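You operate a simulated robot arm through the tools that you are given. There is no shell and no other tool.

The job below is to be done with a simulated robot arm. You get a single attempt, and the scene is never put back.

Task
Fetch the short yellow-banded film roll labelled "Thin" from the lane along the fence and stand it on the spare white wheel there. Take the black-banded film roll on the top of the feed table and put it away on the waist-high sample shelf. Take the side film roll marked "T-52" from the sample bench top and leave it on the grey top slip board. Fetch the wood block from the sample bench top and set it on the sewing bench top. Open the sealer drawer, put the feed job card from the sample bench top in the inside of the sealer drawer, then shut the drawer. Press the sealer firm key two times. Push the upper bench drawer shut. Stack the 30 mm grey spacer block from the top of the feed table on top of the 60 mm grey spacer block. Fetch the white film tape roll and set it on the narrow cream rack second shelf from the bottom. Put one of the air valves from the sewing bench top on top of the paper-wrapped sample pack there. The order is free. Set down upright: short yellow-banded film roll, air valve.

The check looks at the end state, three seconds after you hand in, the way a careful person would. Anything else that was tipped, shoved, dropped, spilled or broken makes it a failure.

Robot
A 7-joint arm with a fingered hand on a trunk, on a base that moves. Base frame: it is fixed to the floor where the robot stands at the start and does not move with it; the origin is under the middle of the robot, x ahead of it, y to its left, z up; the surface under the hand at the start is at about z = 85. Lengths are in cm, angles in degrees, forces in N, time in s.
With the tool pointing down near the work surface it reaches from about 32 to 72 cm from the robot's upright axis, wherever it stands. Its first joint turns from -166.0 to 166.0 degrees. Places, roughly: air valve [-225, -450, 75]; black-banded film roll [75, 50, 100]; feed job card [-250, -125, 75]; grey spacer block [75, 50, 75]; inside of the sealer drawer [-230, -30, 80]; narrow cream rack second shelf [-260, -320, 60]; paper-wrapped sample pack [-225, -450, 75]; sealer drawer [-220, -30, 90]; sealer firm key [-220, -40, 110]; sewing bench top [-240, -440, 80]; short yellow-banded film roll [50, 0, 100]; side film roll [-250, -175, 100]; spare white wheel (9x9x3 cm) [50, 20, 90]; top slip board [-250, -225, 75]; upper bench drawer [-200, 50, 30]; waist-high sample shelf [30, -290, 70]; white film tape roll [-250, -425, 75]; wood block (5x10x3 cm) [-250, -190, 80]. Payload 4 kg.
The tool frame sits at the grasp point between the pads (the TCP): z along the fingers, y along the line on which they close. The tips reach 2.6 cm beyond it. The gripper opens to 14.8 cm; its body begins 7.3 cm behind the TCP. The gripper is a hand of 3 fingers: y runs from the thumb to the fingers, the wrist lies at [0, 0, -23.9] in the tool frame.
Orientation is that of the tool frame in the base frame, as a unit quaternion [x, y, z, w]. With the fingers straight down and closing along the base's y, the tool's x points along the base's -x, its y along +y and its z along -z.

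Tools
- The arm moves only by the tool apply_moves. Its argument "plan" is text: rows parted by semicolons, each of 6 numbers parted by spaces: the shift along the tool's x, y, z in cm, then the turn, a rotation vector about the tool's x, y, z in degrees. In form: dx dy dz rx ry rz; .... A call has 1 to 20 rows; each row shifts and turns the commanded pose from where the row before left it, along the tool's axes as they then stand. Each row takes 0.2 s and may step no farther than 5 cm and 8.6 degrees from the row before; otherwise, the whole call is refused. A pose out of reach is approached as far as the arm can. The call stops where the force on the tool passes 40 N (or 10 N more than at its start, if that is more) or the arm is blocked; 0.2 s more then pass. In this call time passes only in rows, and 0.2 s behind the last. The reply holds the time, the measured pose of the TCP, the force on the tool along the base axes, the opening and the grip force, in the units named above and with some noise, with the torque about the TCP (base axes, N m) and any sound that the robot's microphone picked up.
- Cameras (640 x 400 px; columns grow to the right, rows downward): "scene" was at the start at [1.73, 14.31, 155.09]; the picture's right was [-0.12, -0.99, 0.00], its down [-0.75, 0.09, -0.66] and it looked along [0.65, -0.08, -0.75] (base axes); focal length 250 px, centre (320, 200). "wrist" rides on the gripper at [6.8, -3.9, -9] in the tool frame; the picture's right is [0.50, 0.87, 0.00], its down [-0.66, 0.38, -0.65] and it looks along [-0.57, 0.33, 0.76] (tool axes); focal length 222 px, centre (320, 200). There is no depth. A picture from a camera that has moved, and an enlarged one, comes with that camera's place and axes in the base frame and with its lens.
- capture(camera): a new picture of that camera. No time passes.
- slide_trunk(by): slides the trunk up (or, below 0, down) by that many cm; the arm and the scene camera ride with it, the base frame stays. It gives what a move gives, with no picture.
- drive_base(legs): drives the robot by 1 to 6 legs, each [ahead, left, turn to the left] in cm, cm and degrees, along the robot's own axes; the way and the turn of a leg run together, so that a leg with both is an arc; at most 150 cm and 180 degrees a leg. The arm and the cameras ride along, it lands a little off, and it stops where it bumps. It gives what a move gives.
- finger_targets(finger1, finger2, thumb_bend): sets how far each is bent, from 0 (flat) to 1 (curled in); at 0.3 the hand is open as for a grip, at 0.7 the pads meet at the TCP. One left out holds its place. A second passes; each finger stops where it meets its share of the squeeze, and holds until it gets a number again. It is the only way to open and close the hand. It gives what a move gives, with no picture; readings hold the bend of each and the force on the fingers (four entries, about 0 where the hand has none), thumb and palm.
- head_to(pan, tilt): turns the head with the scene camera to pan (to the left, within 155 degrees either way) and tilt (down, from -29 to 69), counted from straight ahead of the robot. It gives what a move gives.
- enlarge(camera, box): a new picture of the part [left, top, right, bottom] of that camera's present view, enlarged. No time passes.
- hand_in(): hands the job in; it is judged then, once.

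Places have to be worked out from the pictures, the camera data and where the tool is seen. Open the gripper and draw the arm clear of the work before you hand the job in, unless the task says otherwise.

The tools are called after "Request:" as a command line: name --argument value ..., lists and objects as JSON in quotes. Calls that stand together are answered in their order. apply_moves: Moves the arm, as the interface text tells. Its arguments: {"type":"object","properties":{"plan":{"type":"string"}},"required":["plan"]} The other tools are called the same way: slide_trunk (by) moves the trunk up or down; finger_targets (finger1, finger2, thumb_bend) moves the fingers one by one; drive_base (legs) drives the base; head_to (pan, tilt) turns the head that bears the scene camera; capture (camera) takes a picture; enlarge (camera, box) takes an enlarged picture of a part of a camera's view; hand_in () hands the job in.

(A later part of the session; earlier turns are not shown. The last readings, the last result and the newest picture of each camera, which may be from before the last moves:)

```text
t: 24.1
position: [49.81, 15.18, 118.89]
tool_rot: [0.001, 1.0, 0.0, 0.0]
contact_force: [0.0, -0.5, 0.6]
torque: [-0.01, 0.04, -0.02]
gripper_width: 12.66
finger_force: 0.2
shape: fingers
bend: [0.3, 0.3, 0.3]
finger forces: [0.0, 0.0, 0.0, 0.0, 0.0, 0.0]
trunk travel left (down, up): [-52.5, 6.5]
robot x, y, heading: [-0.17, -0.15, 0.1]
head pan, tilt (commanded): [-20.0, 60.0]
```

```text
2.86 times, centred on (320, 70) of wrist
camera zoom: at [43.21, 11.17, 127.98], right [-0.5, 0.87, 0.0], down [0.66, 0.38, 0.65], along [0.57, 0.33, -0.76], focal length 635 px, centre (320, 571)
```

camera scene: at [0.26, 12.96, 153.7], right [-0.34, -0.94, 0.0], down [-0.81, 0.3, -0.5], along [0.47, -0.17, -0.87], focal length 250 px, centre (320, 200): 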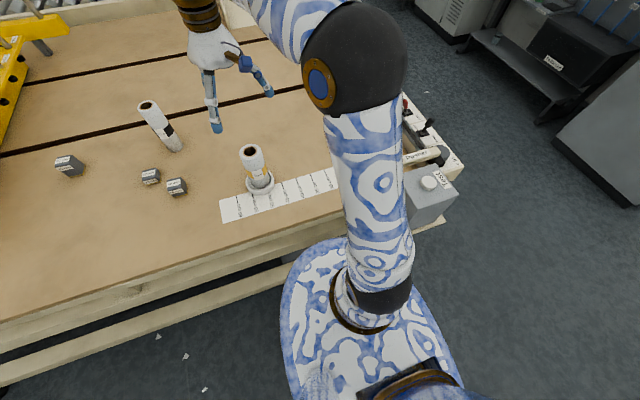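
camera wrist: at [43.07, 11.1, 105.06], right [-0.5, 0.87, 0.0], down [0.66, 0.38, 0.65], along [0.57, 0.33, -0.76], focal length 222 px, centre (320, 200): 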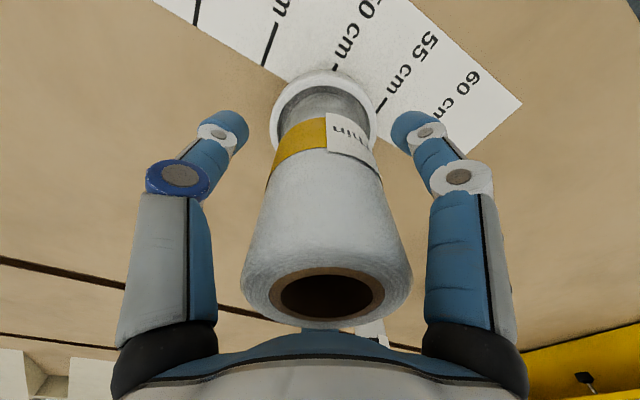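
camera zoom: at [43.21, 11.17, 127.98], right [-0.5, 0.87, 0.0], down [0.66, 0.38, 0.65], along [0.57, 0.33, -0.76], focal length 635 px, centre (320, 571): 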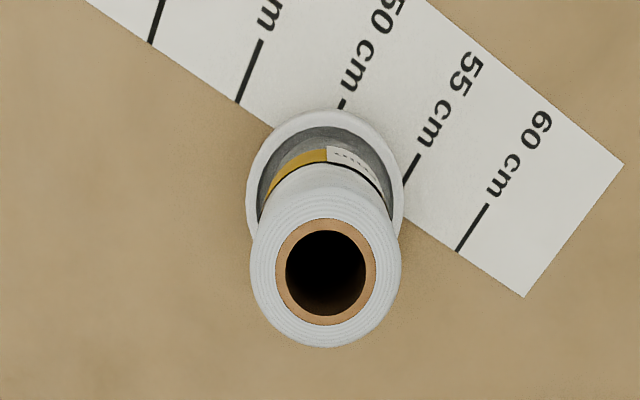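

Task 1 done: the Thin roll stands upright on the wheel. Next I measure the spacer blocks and the black-banded roll from the scene camera.

Request:
enlarge --camera "scene" --box '[45, 145, 105, 185]'

Request:
enlarge --camera "scene" --box '[130, 90, 200, 205]'

Request:
enlarge --camera "wrist" --box '[300, 140, 440, 280]'

Request:
capture --camera "wrist"

```text
10.00 times, centred on (75, 165) of scene
camera zoom: at [0.26, 12.96, 153.7], right [-0.34, -0.94, 0.0], down [-0.81, 0.3, -0.5], along [0.47, -0.17, -0.87], focal length 2504 px, centre (2770, 550)
```

zoom: 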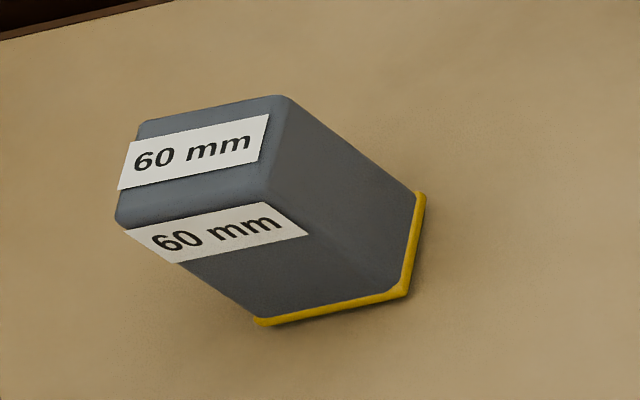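

```text
3.48 times, centred on (165, 148) of scene
camera zoom: at [0.26, 12.96, 153.7], right [-0.34, -0.94, 0.0], down [-0.81, 0.3, -0.5], along [0.47, -0.17, -0.87], focal length 871 px, centre (859, 383)
```

zoom: 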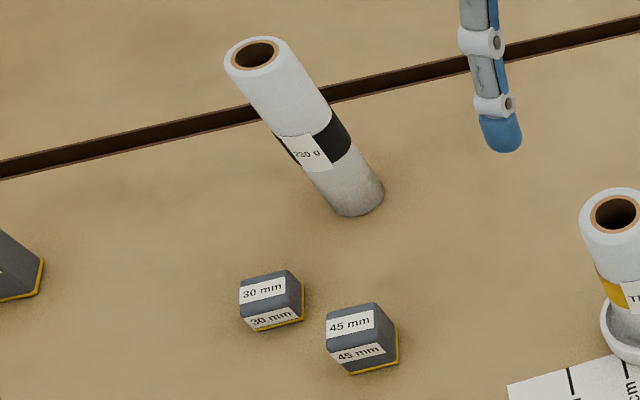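

```text
2.86 times, centred on (370, 210) of wrist
camera zoom: at [43.21, 11.17, 127.98], right [-0.5, 0.87, 0.0], down [0.66, 0.38, 0.65], along [0.57, 0.33, -0.76], focal length 635 px, centre (177, 171)
```

zoom: 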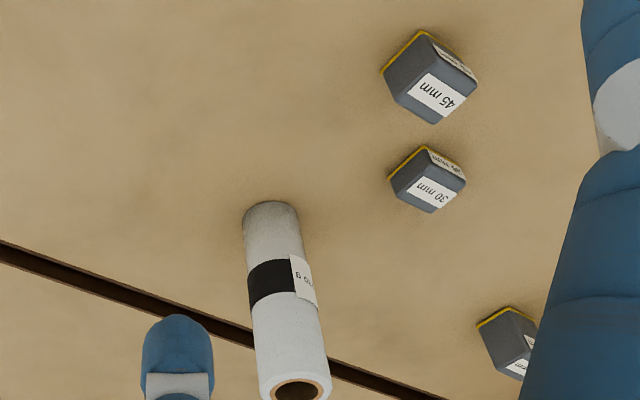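

```text
taken
camera wrist: at [43.21, 11.17, 127.98], right [-0.5, 0.87, 0.0], down [0.66, 0.38, 0.65], along [0.57, 0.33, -0.76], focal length 222 px, centre (320, 200)
```

wrist: 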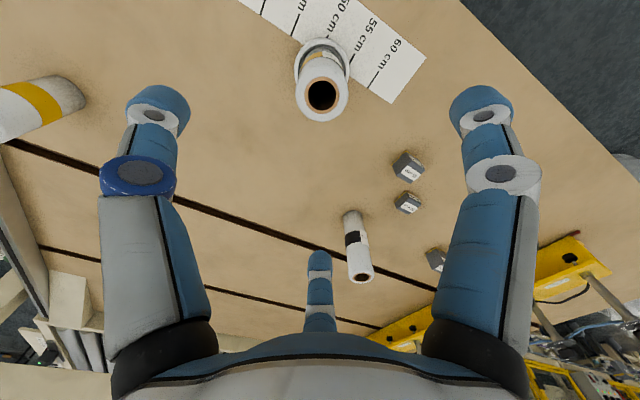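

The blocks: 30 mm at about (64.6, 48.8), 60 mm at (76.5, 73), both 4.5 cm square; black roll at (76.3, 40.2), top z≈103. They're beyond reach from here, so I check clearance between base and table before driving.

Request:
head_to --pan 10 --tilt 69

Request:
capture --camera "scene"

Request:
head_to --pan 60 --tilt 50

Request:
capture --camera "scene"

```text
t: 25.0
position: [49.82, 15.03, 118.83]
tool_rot: [0.0, 1.0, 0.0, -0.001]
contact_force: [0.0, -0.3, -0.7]
torque: [0.02, -0.01, -0.01]
gripper_width: 12.69
finger_force: 0.1
shape: fingers
bend: [0.3, 0.3, 0.3]
finger forces: [0.1, 0.1, 0.0, 0.1, 0.0, 0.0]
trunk travel left (down, up): [-52.5, 6.5]
robot x, y, heading: [-0.02, 0.13, 0.0]
head pan, tilt (commanded): [10.0, 68.8]
```

```text
taken
camera scene: at [-0.49, 16.21, 152.76], right [0.17, -0.98, 0.0], down [-0.92, -0.16, -0.36], along [0.36, 0.06, -0.93], focal length 250 px, centre (320, 200)
```

scene: 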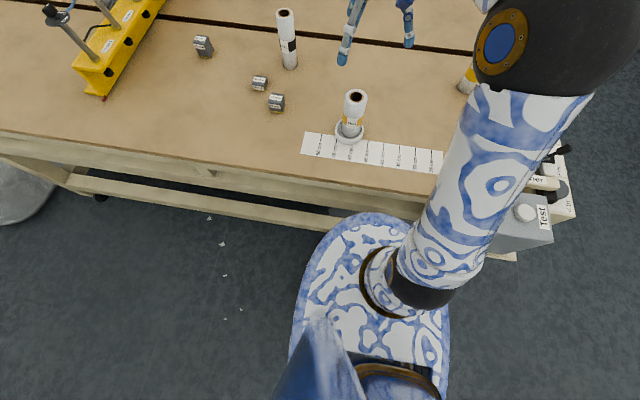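

```text
t: 26.2
position: [49.99, 15.13, 118.81]
tool_rot: [0.0, 1.0, 0.001, 0.0]
contact_force: [0.2, -0.5, -0.1]
torque: [0.01, 0.01, 0.03]
gripper_width: 12.64
finger_force: 0.0
shape: fingers
bend: [0.3, 0.3, 0.3]
finger forces: [0.0, 0.0, 0.0, 0.0, 0.0, 0.0]
trunk travel left (down, up): [-52.5, 6.5]
robot x, y, heading: [-0.07, -0.08, -0.1]
head pan, tilt (commanded): [60.0, 50.0]
```

```text
taken
camera scene: at [-2.15, 21.9, 154.95], right [0.87, -0.5, 0.0], down [-0.38, -0.66, -0.64], along [0.32, 0.56, -0.77], focal length 250 px, centre (320, 200)
```

scene: 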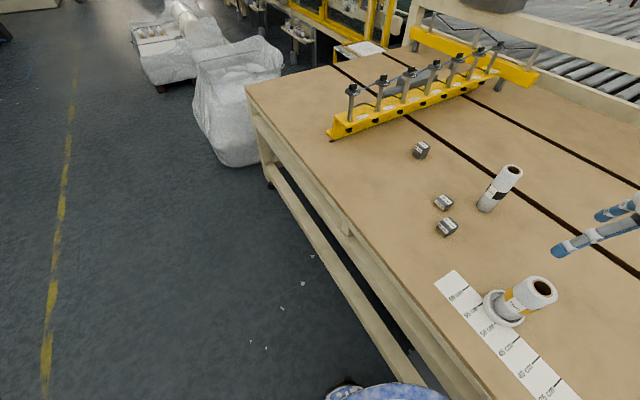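

I want a closer look at the base front versus the table frame, since I need to get a bit closer.

Request:
head_to --pan 10 --tilt 69

Request:
enlarge --camera "scene" --box '[220, 140, 460, 300]'

```text
t: 27.4
position: [49.84, 15.12, 118.75]
tool_rot: [0.0, 1.0, 0.0, -0.001]
contact_force: [0.8, -0.3, 0.2]
torque: [0.02, 0.0, -0.04]
gripper_width: 12.7
finger_force: 0.0
shape: fingers
bend: [0.3, 0.3, 0.3]
finger forces: [0.1, 0.0, 0.0, 0.0, 0.1, 0.0]
trunk travel left (down, up): [-52.5, 6.5]
robot x, y, heading: [0.67, 0.28, 0.2]
head pan, tilt (commanded): [10.0, 68.8]
```

```text
2.50 times, centred on (340, 220) of scene
camera zoom: at [-0.49, 16.21, 152.76], right [0.17, -0.98, 0.0], down [-0.92, -0.16, -0.36], along [0.36, 0.06, -0.93], focal length 626 px, centre (270, 150)
```

zoom: 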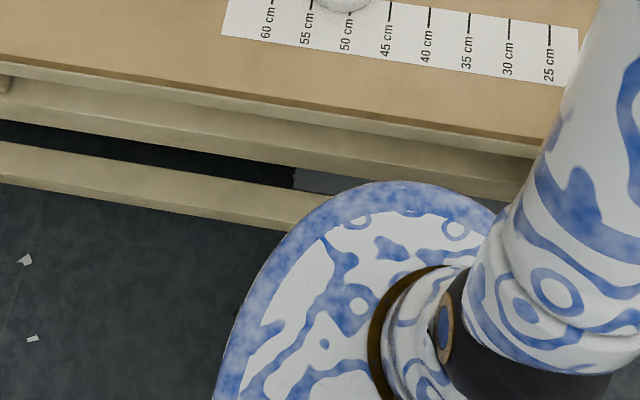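

The oval is the torso top (front about x≈23, z≈85), still ~8 cm from the table edge. I'll drive left 57 cm first with the hand high, then look.

Request:
drive_base --legs '[[0, 57, 0]]'

Request:
capture --camera "scene"

Request:
capture --camera "wrist"

```text
t: 30.7
position: [50.21, 73.25, 118.83]
tool_rot: [0.004, 1.0, 0.0, 0.0]
contact_force: [0.3, 0.3, 0.3]
torque: [0.01, 0.01, 0.01]
gripper_width: 12.67
finger_force: 0.0
shape: fingers
bend: [0.3, 0.3, 0.3]
finger forces: [0.0, 0.0, 0.1, 0.0, 0.0, 0.1]
trunk travel left (down, up): [-52.5, 6.5]
robot x, y, heading: [0.16, 58.8, -0.1]
head pan, tilt (commanded): [10.0, 68.8]
```

```text
taken
camera scene: at [-0.14, 74.73, 152.76], right [0.17, -0.99, 0.0], down [-0.92, -0.15, -0.36], along [0.36, 0.06, -0.93], focal length 250 px, centre (320, 200)
```

scene: 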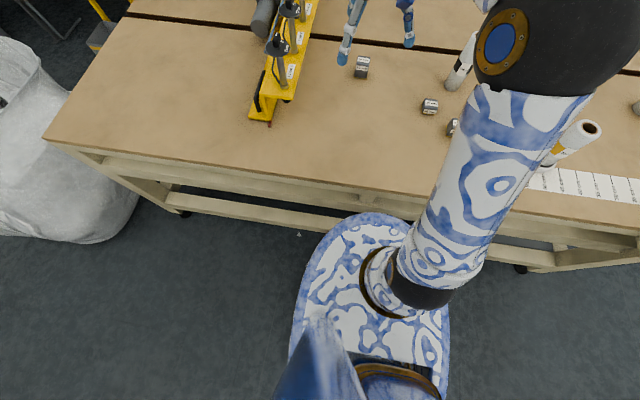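

```text
taken
camera wrist: at [43.55, 69.36, 127.93], right [-0.49, 0.87, 0.0], down [0.66, 0.37, 0.65], along [0.57, 0.32, -0.76], focal length 222 px, centre (320, 200)
```

wrist: 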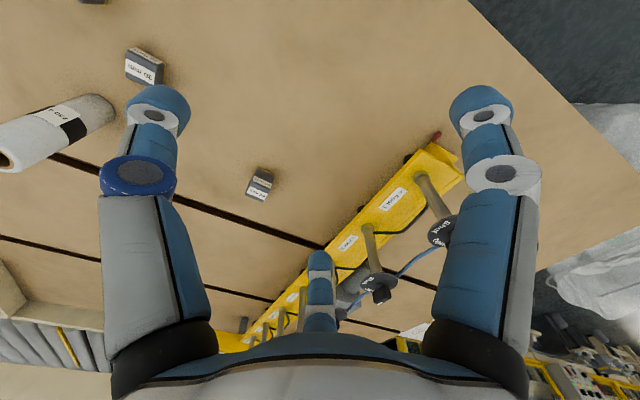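

The robot is at about (0, 58.6). I'll inch ahead 5 cm; the torso should still clear the table edge.

Request:
drive_base --legs '[[5, 0, 0]]'

Request:
enlarge --camera "scene" --box '[220, 140, 460, 300]'

```text
t: 31.6
position: [55.41, 73.28, 118.86]
tool_rot: [0.003, 1.0, 0.001, -0.002]
contact_force: [-0.5, 0.2, -0.3]
torque: [0.0, 0.01, -0.03]
gripper_width: 12.69
finger_force: 0.0
shape: fingers
bend: [0.3, 0.3, 0.3]
finger forces: [0.1, 0.0, 0.0, 0.0, 0.0, 0.0]
trunk travel left (down, up): [-52.5, 6.5]
robot x, y, heading: [5.42, 58.16, -0.3]
head pan, tilt (commanded): [10.0, 68.8]
```

```text
2.50 times, centred on (340, 220) of scene
camera zoom: at [5.09, 74.67, 152.76], right [0.17, -0.99, 0.0], down [-0.92, -0.16, -0.36], along [0.36, 0.06, -0.93], focal length 626 px, centre (270, 150)
```

zoom: 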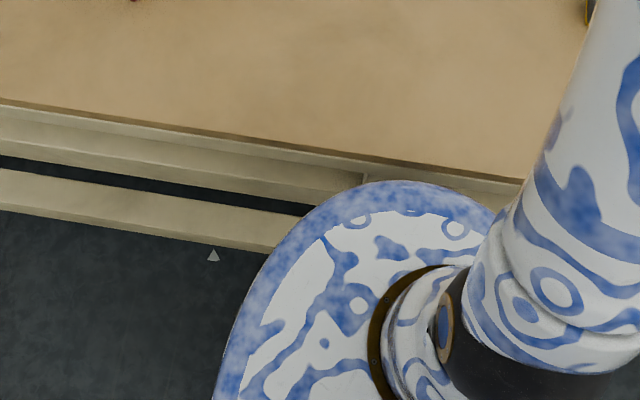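

No bump; robot now at about (5.5, 58.4). I'll move the hand over the 30 mm block at (64.6, 48.8), to z≈105, and look down with the wrist camera.

Request:
apply_moves --plan "-1.53 -4.1 0 0 0 0; -1.53 -4.1 0 0 0 0; -1.53 -4.1 2.8 0 0 0; -1.53 -4.1 2.8 0 0 0; -1.53 -4.1 4 0 0 0; -1.53 -4.1 4 0 0 0"

Request:
capture --camera "wrist"

Request:
head_to --pan 0 --tilt 50

Request:
capture --camera "scene"

```text
refused: row 3 steps farther than a row can; nothing moved
```

```text
taken
camera wrist: at [48.77, 69.33, 127.89], right [-0.49, 0.87, 0.0], down [0.66, 0.37, 0.65], along [0.57, 0.32, -0.76], focal length 222 px, centre (320, 200)
```

wrist: 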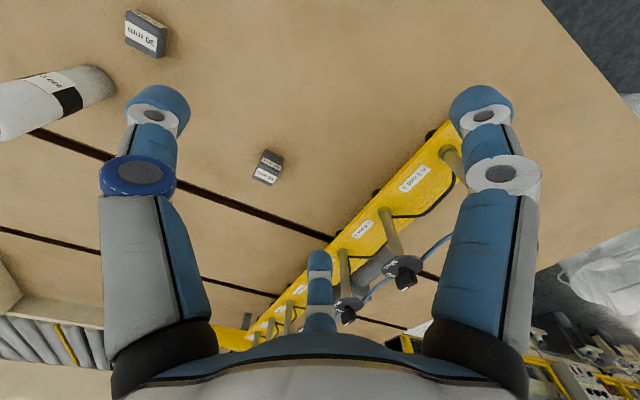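

```text
t: 32.5
position: [55.37, 73.3, 118.76]
tool_rot: [0.004, 1.0, 0.0, 0.0]
contact_force: [-0.6, -1.0, -0.5]
torque: [-0.01, 0.02, 0.02]
gripper_width: 12.68
finger_force: 0.1
shape: fingers
bend: [0.3, 0.3, 0.3]
finger forces: [0.0, 0.0, 0.0, 0.0, 0.1, 0.0]
trunk travel left (down, up): [-52.5, 6.5]
robot x, y, heading: [5.32, 58.35, -0.5]
head pan, tilt (commanded): [0.0, 50.0]
```

```text
taken
camera scene: at [7.18, 73.69, 154.95], right [-0.01, -1.0, 0.0], down [-0.77, 0.01, -0.64], along [0.64, 0.0, -0.77], focal length 250 px, centre (320, 200)
```

scene: 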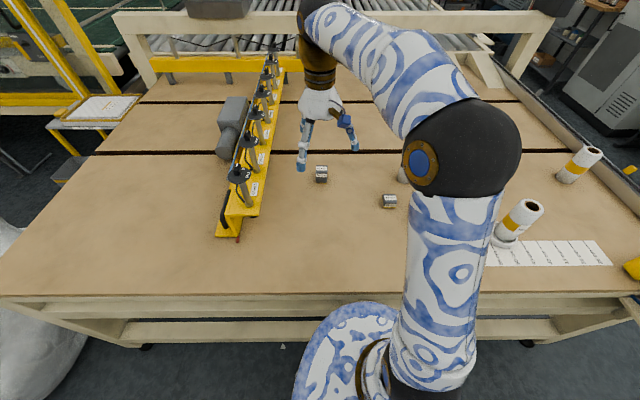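

The step was too long; I'll split it into smaller rows.

Request:
apply_moves --plan "-1.31 -3.5 0 0 0 0; -1.31 -3.5 0 0 0 0; -1.31 -3.5 2.5 0 0 0; -1.31 -3.5 2.8 0 0 0; -1.31 -3.5 2.9 0 0 0; -1.31 -3.5 2.9 0 0 0; -1.31 -3.5 2.9 0 0 0"

Request:
capture --camera "wrist"

Request:
capture --camera "scene"

```text
t: 34.1
position: [64.06, 48.5, 104.88]
tool_rot: [0.004, 1.0, 0.0, 0.0]
contact_force: [-0.7, -0.2, -0.5]
torque: [0.0, 0.0, 0.01]
gripper_width: 12.68
finger_force: 0.0
shape: fingers
bend: [0.3, 0.3, 0.3]
finger forces: [0.1, 0.1, 0.0, 0.0, 0.0, 0.0]
trunk travel left (down, up): [-52.5, 6.5]
robot x, y, heading: [5.42, 58.57, -0.5]
head pan, tilt (commanded): [0.0, 50.0]
```

```text
taken
camera wrist: at [57.47, 44.61, 113.85], right [-0.49, 0.87, 0.0], down [0.66, 0.37, 0.65], along [0.57, 0.32, -0.76], focal length 222 px, centre (320, 200)
```

wrist: 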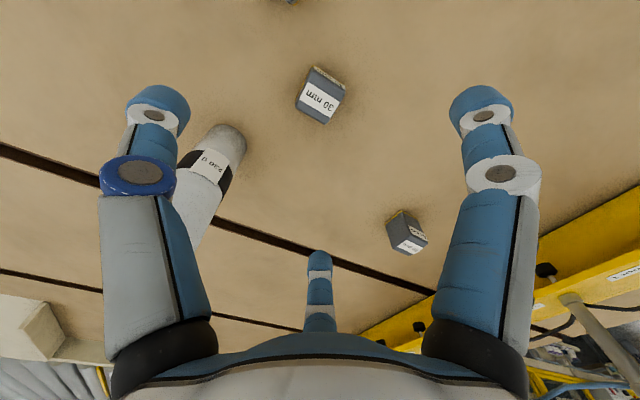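

```text
taken
camera scene: at [7.22, 73.64, 154.96], right [-0.01, -1.0, 0.0], down [-0.77, 0.01, -0.64], along [0.64, 0.0, -0.77], focal length 250 px, centre (320, 200)
```

scene: 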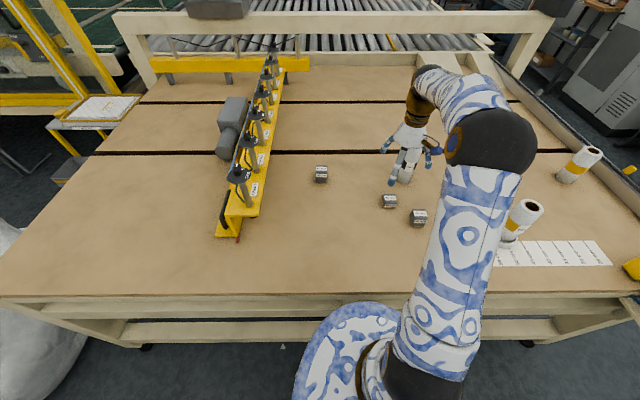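

The hand is above the 30 mm block with clear space around. I'll zoom the wrist view to refine the block's centre and yaw.

Request:
enlarge --camera "wrist" --box '[280, 50, 360, 140]'

Request:
enlarge --camera "scene" --box '[300, 155, 440, 235]'

```text
4.44 times, centred on (320, 95) of wrist
camera zoom: at [57.47, 44.61, 113.85], right [-0.49, 0.87, 0.0], down [0.66, 0.37, 0.65], along [0.57, 0.32, -0.76], focal length 987 px, centre (320, 667)
```

zoom: 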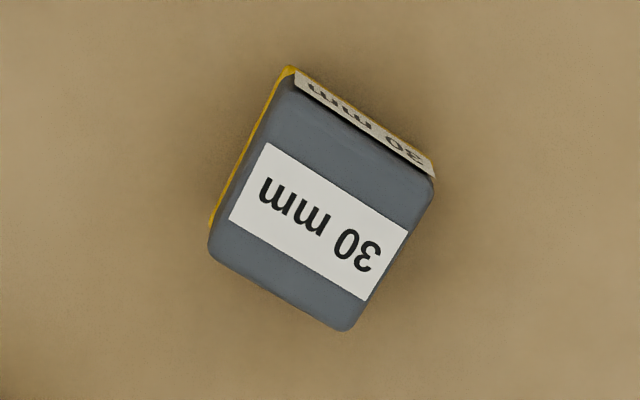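

```text
4.57 times, centred on (370, 195) of scene
camera zoom: at [7.22, 73.64, 154.96], right [-0.01, -1.0, 0.0], down [-0.77, 0.01, -0.64], along [0.64, 0.0, -0.77], focal length 1145 px, centre (91, 223)
```

zoom: 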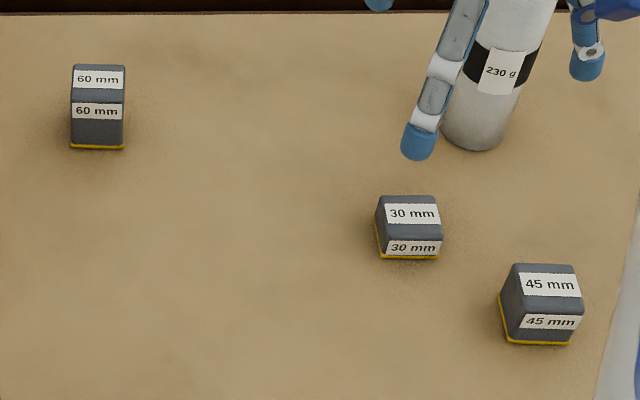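

The block centre is within 0.2 cm of the tool axis and its sides line up with the hand. I'll lower to about z=90, check, then go to grip height.

Request:
apply_moves --plan "0 0 4.8 0 0 0; 0 0 4.8 0 0 0; 0 0 3.4 0 0 0; 0 0 2 0 0 0"

Request:
capture --camera "wrist"

Request:
enlarge --camera "scene" --box '[340, 130, 460, 240]'

```text
t: 35.1
position: [64.45, 48.66, 89.7]
tool_rot: [0.004, 1.0, 0.0, -0.001]
contact_force: [1.3, -0.3, 0.2]
torque: [0.02, 0.02, -0.01]
gripper_width: 12.64
finger_force: 0.0
shape: fingers
bend: [0.3, 0.3, 0.3]
finger forces: [0.0, 0.0, 0.1, 0.1, 0.0, 0.0]
trunk travel left (down, up): [-52.5, 6.5]
robot x, y, heading: [5.49, 58.44, -0.2]
head pan, tilt (commanded): [0.0, 50.0]
```

```text
taken
camera wrist: at [57.72, 44.73, 98.84], right [-0.49, 0.87, 0.0], down [0.66, 0.37, 0.65], along [0.57, 0.32, -0.76], focal length 222 px, centre (320, 200)
```

wrist: 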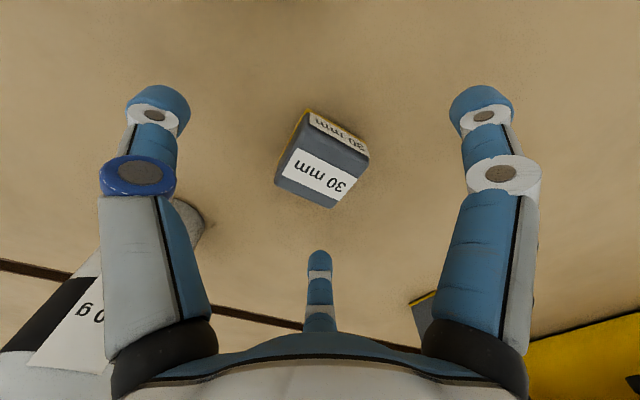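

```text
3.64 times, centred on (400, 185) of scene
camera zoom: at [7.2, 73.67, 154.96], right [-0.01, -1.0, 0.0], down [-0.77, 0.01, -0.64], along [0.64, 0.0, -0.77], focal length 911 px, centre (29, 254)
```

zoom: 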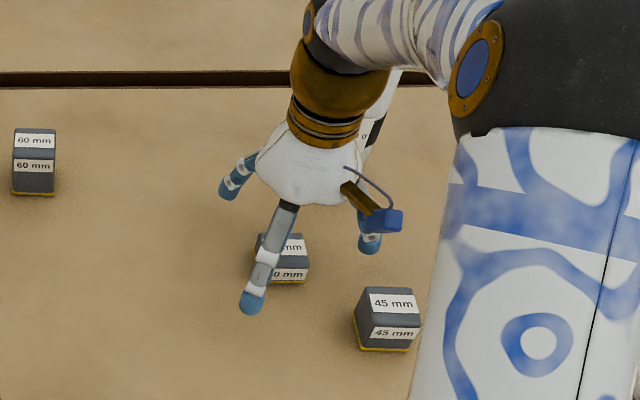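

The block looks slightly toward the camera side of the tool axis; I'll zoom to measure the offset before closing.

Request:
enlarge --camera "wrist" --box '[250, 90, 390, 220]'

```text
3.08 times, centred on (320, 155) of wrist
camera zoom: at [57.72, 44.73, 98.84], right [-0.49, 0.87, 0.0], down [0.66, 0.37, 0.65], along [0.57, 0.32, -0.76], focal length 684 px, centre (320, 338)
```

zoom: 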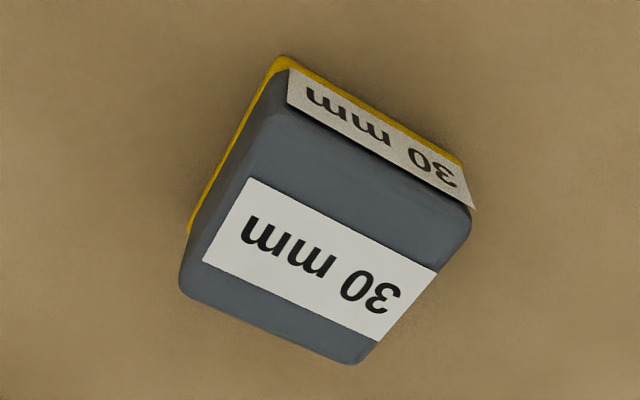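

Block centre is (64.4, 48.5), only 0.2 cm off the tool axis. I'll correct that, lower 1.5 cm, and close gently.

Request:
apply_moves --plan "0.2 -0.08 0.8 0 0 0; 0 0 0.7 0 0 0"

Request:
finger_targets --finger1 0.5 --finger2 0.5 --thumb_bend 0.5

Request:
capture --camera "wrist"

Request:
enlarge --camera "scene" --box '[340, 130, 460, 240]'

```text
t: 35.7
position: [64.18, 48.56, 88.14]
tool_rot: [0.003, 1.0, 0.0, 0.001]
contact_force: [-0.7, 0.5, 0.3]
torque: [0.01, 0.01, 0.01]
gripper_width: 12.71
finger_force: 0.1
shape: fingers
bend: [0.3, 0.3, 0.3]
finger forces: [0.0, 0.0, 0.1, 0.0, 0.1, 0.1]
trunk travel left (down, up): [-52.5, 6.5]
robot x, y, heading: [5.39, 58.3, -0.4]
head pan, tilt (commanded): [0.0, 50.0]
```

```text
t: 36.7
position: [64.11, 48.58, 88.36]
tool_rot: [0.004, 1.0, -0.001, 0.001]
contact_force: [1.8, -0.1, 14.8]
torque: [0.14, 0.06, 0.06]
gripper_width: 6.67
finger_force: 7.2
shape: fingers
bend: [0.48, 0.49, 0.5]
finger forces: [7.0, 4.6, 0.1, 0.1, 3.6, 0.0]
trunk travel left (down, up): [-52.5, 6.5]
robot x, y, heading: [5.48, 58.37, -0.3]
head pan, tilt (commanded): [0.0, 50.0]
```

```text
taken
camera wrist: at [57.42, 44.65, 97.48], right [-0.49, 0.87, 0.0], down [0.66, 0.37, 0.66], along [0.57, 0.32, -0.76], focal length 222 px, centre (320, 200)
```

wrist: 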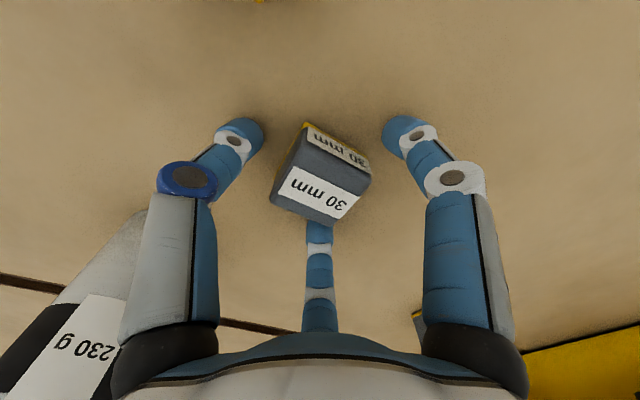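

```text
3.64 times, centred on (400, 185) of scene
camera zoom: at [7.06, 73.7, 154.97], right [-0.01, -1.0, 0.0], down [-0.77, 0.01, -0.64], along [0.64, 0.0, -0.77], focal length 911 px, centre (29, 254)
```

zoom: 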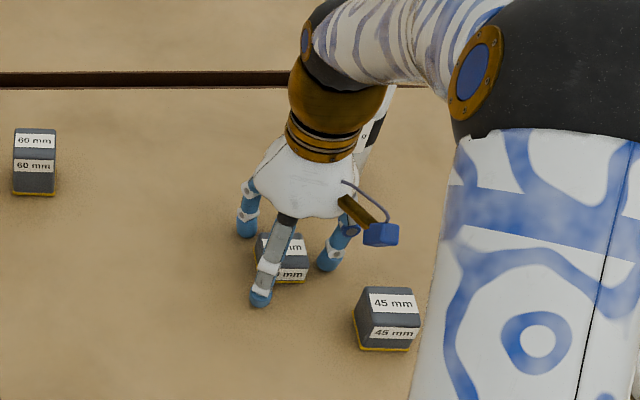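

The finger tips touched the table (15 N up) since they swing lower when half bent. I'll raise 0.7 cm and continue closing.

Request:
apply_moves --plan "0 0 -0.7 0 0 0"

Request:
finger_targets --finger1 0.54 --finger2 0.54 --thumb_bend 0.54

Request:
capture --camera "wrist"

```text
t: 37.1
position: [64.04, 48.52, 88.95]
tool_rot: [0.004, 1.0, 0.0, -0.001]
contact_force: [-0.9, 0.1, 0.3]
torque: [0.01, -0.02, -0.05]
gripper_width: 6.28
finger_force: 0.1
shape: fingers
bend: [0.5, 0.5, 0.5]
finger forces: [0.1, 0.0, 0.1, 0.1, 0.1, 0.0]
trunk travel left (down, up): [-52.5, 6.5]
robot x, y, heading: [5.29, 58.01, -0.3]
head pan, tilt (commanded): [0.0, 50.0]
```

```text
t: 38.1
position: [64.11, 48.51, 89.01]
tool_rot: [0.003, 1.0, 0.0, 0.0]
contact_force: [0.3, -0.7, 0.2]
torque: [-0.02, -0.01, 0.0]
gripper_width: 4.97
finger_force: 0.1
shape: fingers
bend: [0.54, 0.54, 0.54]
finger forces: [0.0, 0.0, 0.0, 0.0, 0.1, 0.0]
trunk travel left (down, up): [-52.5, 6.5]
robot x, y, heading: [5.47, 58.14, -0.5]
head pan, tilt (commanded): [0.0, 50.0]
```

```text
taken
camera wrist: at [57.45, 44.59, 98.1], right [-0.49, 0.87, 0.0], down [0.66, 0.37, 0.65], along [0.57, 0.32, -0.76], focal length 222 px, centre (320, 200)
```

wrist: 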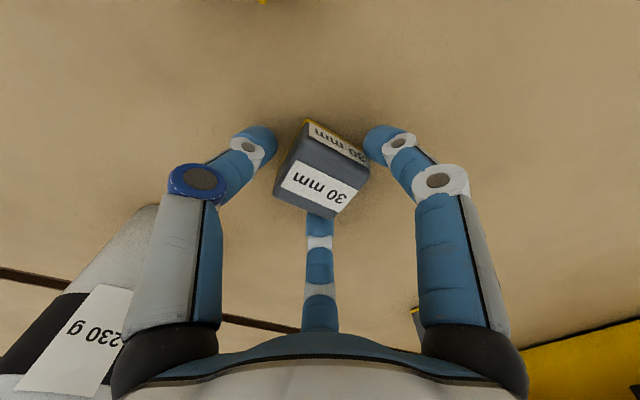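

Fingers are about to meet the block. I'll close further to grip.

Request:
finger_targets --finger1 0.66 --finger2 0.66 --thumb_bend 0.66

Request:
capture --camera "wrist"

Request:
enlarge --camera "scene" --box '[340, 130, 460, 240]'

```text
t: 39.1
position: [64.16, 48.43, 89.0]
tool_rot: [0.003, 1.0, 0.0, 0.001]
contact_force: [-0.3, -0.4, 0.7]
torque: [-0.03, 0.0, 0.03]
gripper_width: 3.62
finger_force: 10.5
shape: fingers
bend: [0.57, 0.57, 0.61]
finger forces: [6.9, 6.8, 0.0, 0.0, 8.2, 0.0]
trunk travel left (down, up): [-52.5, 6.5]
robot x, y, heading: [5.33, 58.8, -0.5]
head pan, tilt (commanded): [0.0, 50.0]
```

```text
taken
camera wrist: at [57.45, 44.59, 98.1], right [-0.49, 0.87, 0.0], down [0.66, 0.37, 0.65], along [0.57, 0.32, -0.76], focal length 222 px, centre (320, 200)
```

wrist: 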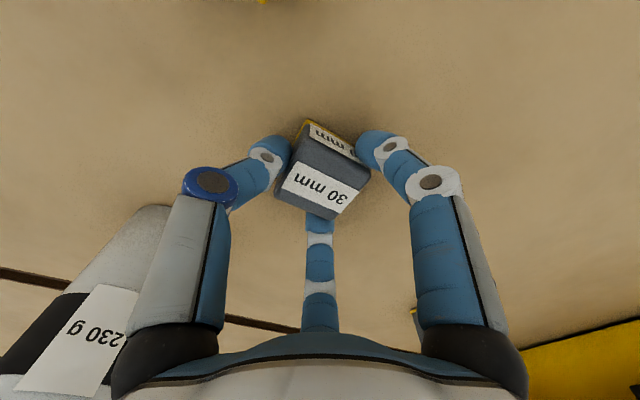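

```text
3.64 times, centred on (400, 185) of scene
camera zoom: at [7.2, 73.67, 154.95], right [-0.01, -1.0, 0.0], down [-0.77, 0.01, -0.64], along [0.64, 0.0, -0.77], focal length 911 px, centre (29, 254)
```

zoom: 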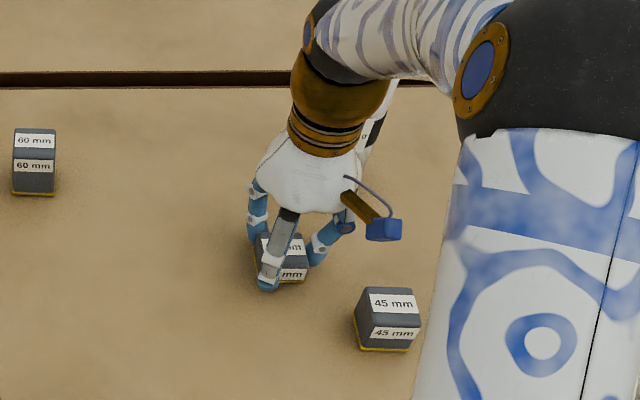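

All three fingers grip the block (7–8 N). I'll lift a little and check it stays level.

Request:
apply_moves --plan "0 0 -1 0 0 0; 0 0 -2 0 0 0; 0 0 -3 0 0 0; 0 0 -4 0 0 0"

Request:
enlarge --camera "wrist" --box '[220, 90, 420, 230]'

Request:
enlarge --camera "scene" --box '[300, 100, 460, 240]'

```text
t: 40.1
position: [64.16, 48.56, 98.95]
tool_rot: [0.004, 1.0, 0.0, 0.0]
contact_force: [0.2, -0.2, -0.7]
torque: [0.02, -0.01, 0.03]
gripper_width: 3.6
finger_force: 10.8
shape: fingers
bend: [0.57, 0.57, 0.61]
finger forces: [6.7, 6.7, 0.0, 0.0, 8.0, 0.0]
trunk travel left (down, up): [-52.5, 6.5]
robot x, y, heading: [5.14, 58.68, -0.4]
head pan, tilt (commanded): [0.0, 50.0]
```

```text
2.86 times, centred on (320, 160) of wrist
camera zoom: at [57.43, 44.62, 108.1], right [-0.49, 0.87, 0.0], down [0.66, 0.37, 0.65], along [0.57, 0.32, -0.76], focal length 635 px, centre (320, 314)
```

zoom: 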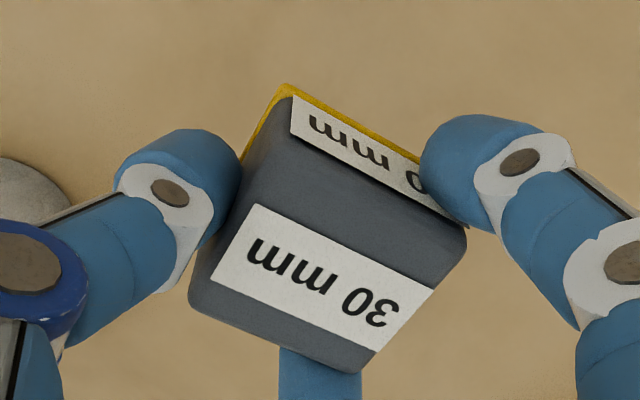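

```text
2.86 times, centred on (380, 170) of scene
camera zoom: at [7.18, 73.68, 154.95], right [-0.01, -1.0, 0.0], down [-0.77, 0.01, -0.64], along [0.64, 0.0, -0.77], focal length 716 px, centre (149, 286)
```

zoom: 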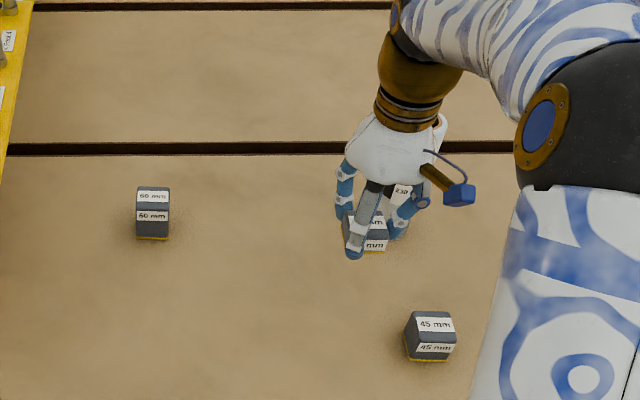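

Block is held level, bottom about 4 cm below the TCP. I'll carry it toward the 60 mm block, pausing short of it for a wrist look.

Request:
apply_moves --plan "-1.51 4.38 -0.9 0 0 0; -1.51 4.38 -0.9 0 0 0; -1.51 4.38 -0.9 0 0 0; -1.51 4.38 -0.9 0 0 0"

Request:
capture --camera "wrist"

Request:
enlarge --camera "scene" --box '[250, 80, 410, 220]'

```text
t: 41.1
position: [70.38, 65.96, 102.62]
tool_rot: [0.004, 1.0, -0.001, 0.0]
contact_force: [0.1, 0.0, -0.2]
torque: [0.03, 0.01, -0.01]
gripper_width: 3.6
finger_force: 10.4
shape: fingers
bend: [0.57, 0.57, 0.61]
finger forces: [6.8, 6.7, 0.0, 0.0, 7.9, 0.0]
trunk travel left (down, up): [-52.5, 6.5]
robot x, y, heading: [5.27, 58.83, -0.4]
head pan, tilt (commanded): [0.0, 50.0]
```

```text
taken
camera wrist: at [63.7, 62.12, 111.78], right [-0.49, 0.87, 0.0], down [0.66, 0.37, 0.65], along [0.57, 0.32, -0.76], focal length 222 px, centre (320, 200)
```

wrist: 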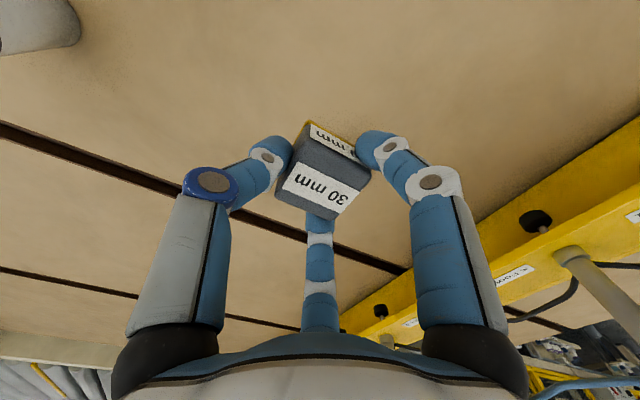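

```text
2.86 times, centred on (330, 150) of scene
camera zoom: at [7.22, 73.73, 154.95], right [-0.01, -1.0, 0.0], down [-0.77, 0.01, -0.64], along [0.64, -0.01, -0.77], focal length 716 px, centre (291, 343)
```

zoom: 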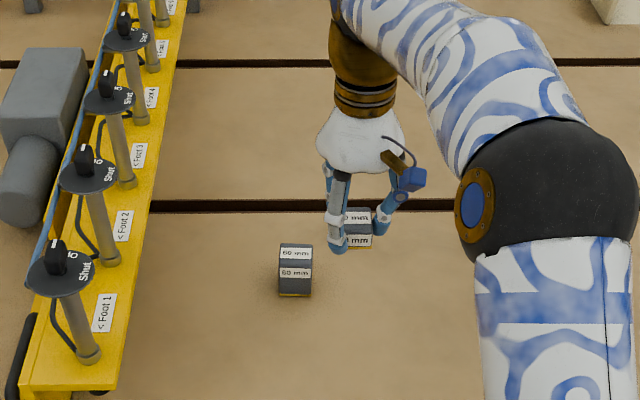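

I'll move over the 60 mm block, staying 7 cm above, then align using the scene camera.

Request:
apply_moves --plan "-2 2.2 0 0 0 0; -2 2.2 0 0 0 0; -2 2.2 0 0 0 0"

Request:
enlarge --camera "scene" --box '[280, 110, 380, 200]'

Request:
capture --camera "wrist"

```text
t: 41.9
position: [74.14, 71.67, 102.2]
tool_rot: [0.004, 1.0, 0.0, 0.0]
contact_force: [0.1, -0.4, -0.9]
torque: [0.02, -0.02, 0.01]
gripper_width: 3.56
finger_force: 10.7
shape: fingers
bend: [0.57, 0.57, 0.61]
finger forces: [6.7, 6.5, 0.0, 0.1, 7.7, 0.1]
out of reach, approached as far as the arm can: row 2, 3
trunk travel left (down, up): [-52.5, 6.5]
robot x, y, heading: [5.63, 58.41, -0.4]
head pan, tilt (commanded): [0.0, 50.0]
```

```text
4.44 times, centred on (330, 155) of scene
camera zoom: at [7.19, 73.68, 154.96], right [-0.01, -1.0, 0.0], down [-0.77, 0.01, -0.64], along [0.64, 0.0, -0.77], focal length 1113 px, centre (276, 400)
```

zoom: 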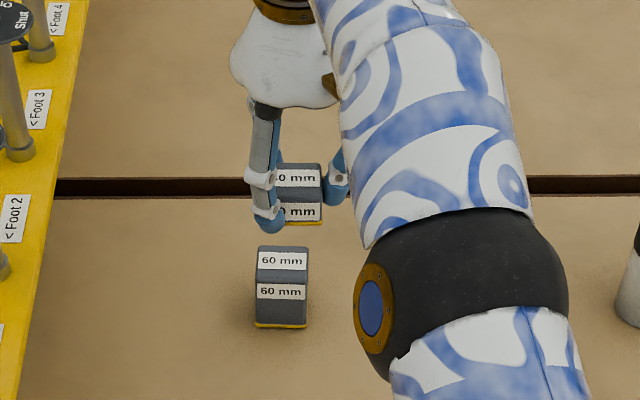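

```text
taken
camera wrist: at [67.42, 67.75, 111.37], right [-0.49, 0.87, 0.0], down [0.66, 0.37, 0.65], along [0.57, 0.32, -0.76], focal length 222 px, centre (320, 200)
```

wrist: 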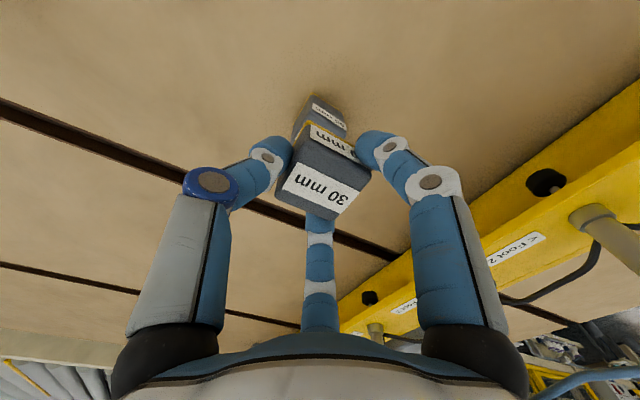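

That point is just out of reach (max ~70 cm from the axis here). I'll draw the hand back, then shift the base left 9 cm and ahead 1.5 cm.

Request:
apply_moves --plan "2.7 -3.2 0 0 0 0; 2.7 -3.2 0 0 0 0; 2.7 -3.2 0 0 0 0"

Request:
drive_base --legs '[[0, 9, 0.4], [1.5, 0, 0]]'

Request:
capture --camera "scene"

```text
t: 42.7
position: [65.66, 62.13, 102.3]
tool_rot: [0.004, 1.0, 0.001, 0.0]
contact_force: [-0.5, 1.1, 0.0]
torque: [-0.02, 0.02, -0.02]
gripper_width: 3.52
finger_force: 10.5
shape: fingers
bend: [0.57, 0.57, 0.61]
finger forces: [6.5, 6.6, 0.0, 0.0, 7.5, 0.0]
trunk travel left (down, up): [-52.5, 6.5]
robot x, y, heading: [5.3, 57.98, -0.5]
head pan, tilt (commanded): [0.0, 50.0]
```

```text
t: 44.2
position: [66.38, 71.6, 102.27]
tool_rot: [0.0, 1.0, 0.001, 0.0]
contact_force: [0.1, -0.6, -0.9]
torque: [-0.01, -0.05, -0.02]
gripper_width: 3.51
finger_force: 10.5
shape: fingers
bend: [0.57, 0.57, 0.61]
finger forces: [6.5, 6.6, 0.1, 0.0, 7.5, 0.1]
trunk travel left (down, up): [-52.5, 6.5]
robot x, y, heading: [6.27, 67.44, 0.1]
head pan, tilt (commanded): [0.0, 50.0]
stopped in leg 2: the robot was blocked; the commanded pose is now the measured one
```

```text
taken
camera scene: at [7.79, 82.69, 154.96], right [0.0, -1.0, 0.0], down [-0.77, 0.0, -0.64], along [0.64, 0.0, -0.77], focal length 250 px, centre (320, 200)
```

scene: 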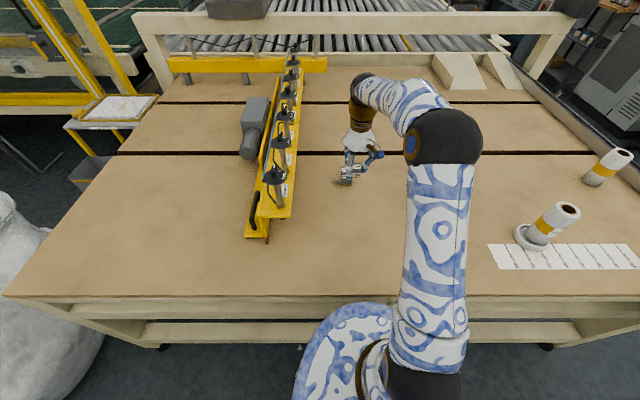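

The base touched something at x≈6.1 and stopped, so that's as close as it gets here. I'll raise the trunk 6 cm to gain reach and check that nothing on the table shifted.

Request:
slide_trunk --by 6

Request:
enlarge --camera "scene" --box '[280, 120, 400, 240]'

Request:
capture --camera "wrist"

```text
t: 45.2
position: [66.42, 71.66, 108.31]
tool_rot: [0.001, 1.0, 0.0, 0.0]
contact_force: [-0.1, -0.1, -1.3]
torque: [0.0, -0.04, 0.0]
gripper_width: 3.53
finger_force: 10.1
shape: fingers
bend: [0.57, 0.57, 0.61]
finger forces: [6.5, 6.7, 0.0, 0.0, 7.5, 0.0]
trunk travel left (down, up): [-58.5, 0.5]
robot x, y, heading: [6.2, 66.99, -0.1]
head pan, tilt (commanded): [0.0, 50.0]
```

```text
3.33 times, centred on (340, 180) of scene
camera zoom: at [7.8, 82.71, 160.95], right [0.0, -1.0, 0.0], down [-0.77, 0.0, -0.64], along [0.64, 0.0, -0.77], focal length 835 px, centre (253, 267)
```

zoom: 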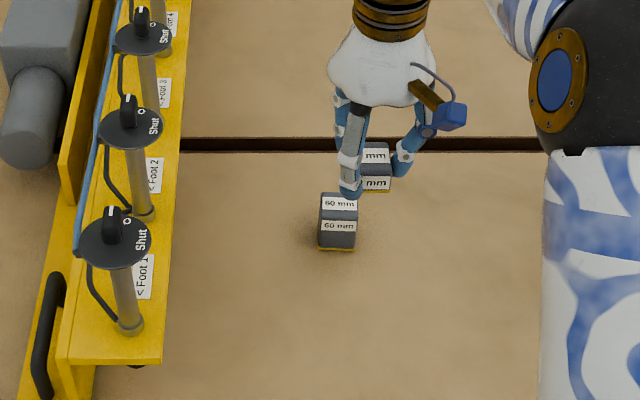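

```text
taken
camera wrist: at [59.74, 67.7, 117.43], right [-0.5, 0.87, 0.0], down [0.66, 0.38, 0.65], along [0.57, 0.33, -0.76], focal length 222 px, centre (320, 200)
```

wrist: 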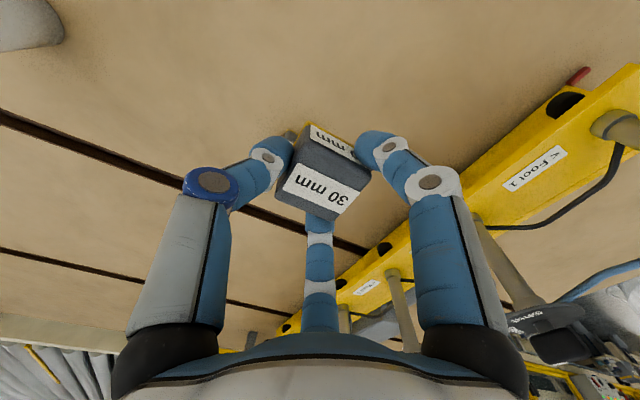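

The 60 mm block centre is (76.6, 72.6), unmoved. I'll move the held block over it, ending around z=102.

Request:
apply_moves --plan "-3.35 0.28 1 0 0 0; -3.35 0.28 2.5 0 0 0; -3.35 0.28 2.5 0 0 0"

Request:
enlarge --camera "scene" --box '[300, 120, 400, 220]'

Request:
enlarge --camera "wrist" --box '[220, 60, 420, 240]'

```text
t: 46.0
position: [76.37, 72.72, 102.24]
tool_rot: [0.0, 1.0, 0.0, -0.002]
contact_force: [0.2, -0.1, -0.7]
torque: [0.04, 0.0, -0.01]
gripper_width: 3.45
finger_force: 10.4
shape: fingers
bend: [0.57, 0.57, 0.61]
finger forces: [6.5, 6.5, 0.0, 0.1, 7.4, 0.0]
trunk travel left (down, up): [-58.5, 0.5]
robot x, y, heading: [6.14, 67.75, -0.2]
head pan, tilt (commanded): [0.0, 50.0]
```

```text
4.00 times, centred on (350, 170) of scene
camera zoom: at [7.86, 82.74, 160.95], right [0.0, -1.0, 0.0], down [-0.77, 0.0, -0.64], along [0.64, 0.0, -0.77], focal length 1002 px, centre (200, 320)
```

zoom: 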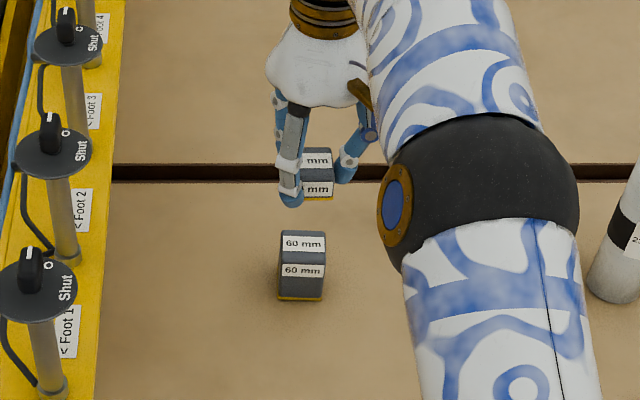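

```text
2.22 times, centred on (320, 150) of wrist
camera zoom: at [69.7, 68.69, 111.4], right [-0.5, 0.87, 0.0], down [0.66, 0.38, 0.65], along [0.56, 0.33, -0.76], focal length 494 px, centre (320, 311)
```

zoom: 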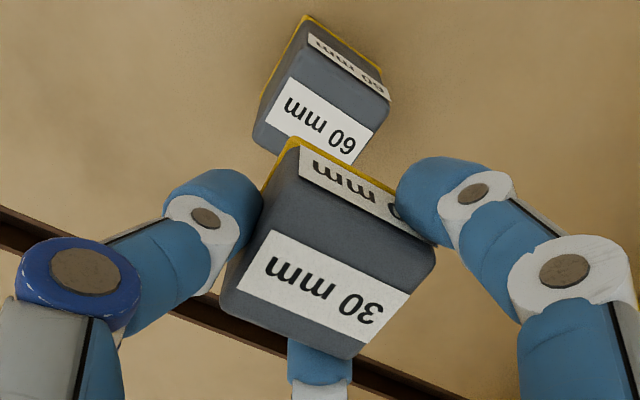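

Both cameras show the held block about 0.5 cm too far in x and 0.15 cm in y. I'll correct and lower most of the way (to ~1 cm above).

Request:
apply_moves --plan "0.5 -0.15 0 0 0 0; 0 0 2 0 0 0; 0 0 2 0 0 0; 0 0 2 0 0 0"

Request:
enlarge --camera "scene" --box '[310, 150, 380, 210]'

Request:
enlarge --camera "wrist" --box '[220, 60, 420, 240]'

```text
t: 47.0
position: [75.97, 72.35, 96.41]
tool_rot: [0.0, 1.0, 0.0, 0.0]
contact_force: [0.0, -0.6, -0.5]
torque: [0.0, -0.01, 0.01]
gripper_width: 3.5
finger_force: 9.8
shape: fingers
bend: [0.57, 0.57, 0.61]
finger forces: [6.5, 6.6, 0.1, 0.0, 7.4, 0.1]
trunk travel left (down, up): [-58.5, 0.5]
robot x, y, heading: [6.04, 67.66, -0.1]
head pan, tilt (commanded): [0.0, 50.0]
```

```text
6.67 times, centred on (345, 180) of scene
camera zoom: at [7.79, 82.71, 160.96], right [0.0, -1.0, 0.0], down [-0.77, 0.0, -0.64], along [0.64, 0.0, -0.77], focal length 1670 px, centre (153, 333)
```

zoom: 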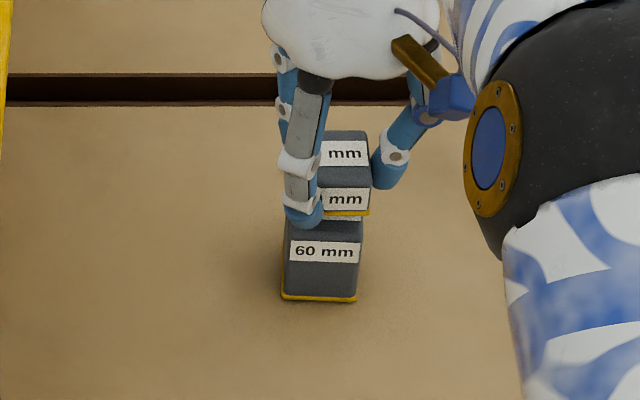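

```text
2.22 times, centred on (320, 150) of wrist
camera zoom: at [69.33, 68.42, 105.42], right [-0.5, 0.87, 0.0], down [0.66, 0.38, 0.65], along [0.57, 0.33, -0.76], focal length 494 px, centre (320, 311)
```

zoom: 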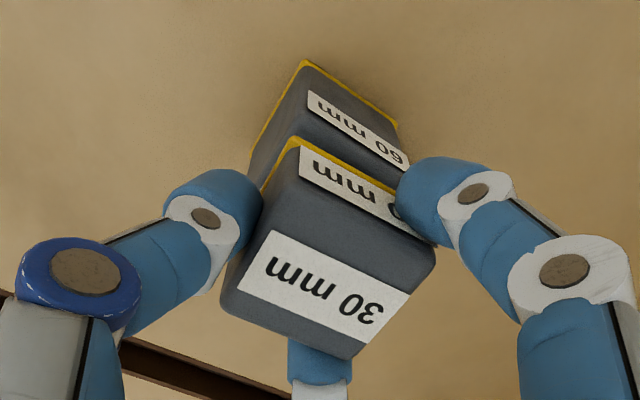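

Alignment is within 0.15 cm. I'll lower the last centimetre in small steps until contact.

Request:
apply_moves --plan "0 0.1 0.5 0 0 0; 0 0 0.4 0 0 0"

Request:
enlarge --camera "scene" --box '[310, 150, 380, 210]'

```text
t: 47.6
position: [76.03, 72.56, 95.38]
tool_rot: [0.0, 1.0, 0.0, -0.001]
contact_force: [-0.6, -0.1, -1.4]
torque: [0.01, 0.03, -0.02]
gripper_width: 3.49
finger_force: 10.0
shape: fingers
bend: [0.57, 0.57, 0.61]
finger forces: [6.6, 6.6, 0.0, 0.0, 7.3, 0.1]
trunk travel left (down, up): [-58.5, 0.5]
robot x, y, heading: [5.92, 67.3, 0.2]
head pan, tilt (commanded): [0.0, 50.0]
```

```text
6.67 times, centred on (345, 180) of scene
camera zoom: at [7.8, 82.71, 160.95], right [0.0, -1.0, 0.0], down [-0.77, 0.0, -0.64], along [0.64, 0.0, -0.77], focal length 1670 px, centre (153, 333)
```

zoom: 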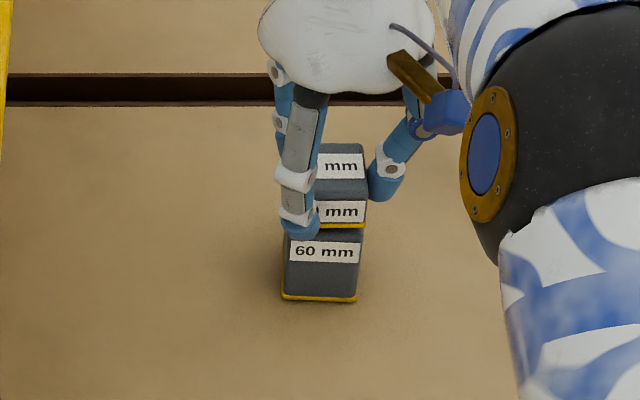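

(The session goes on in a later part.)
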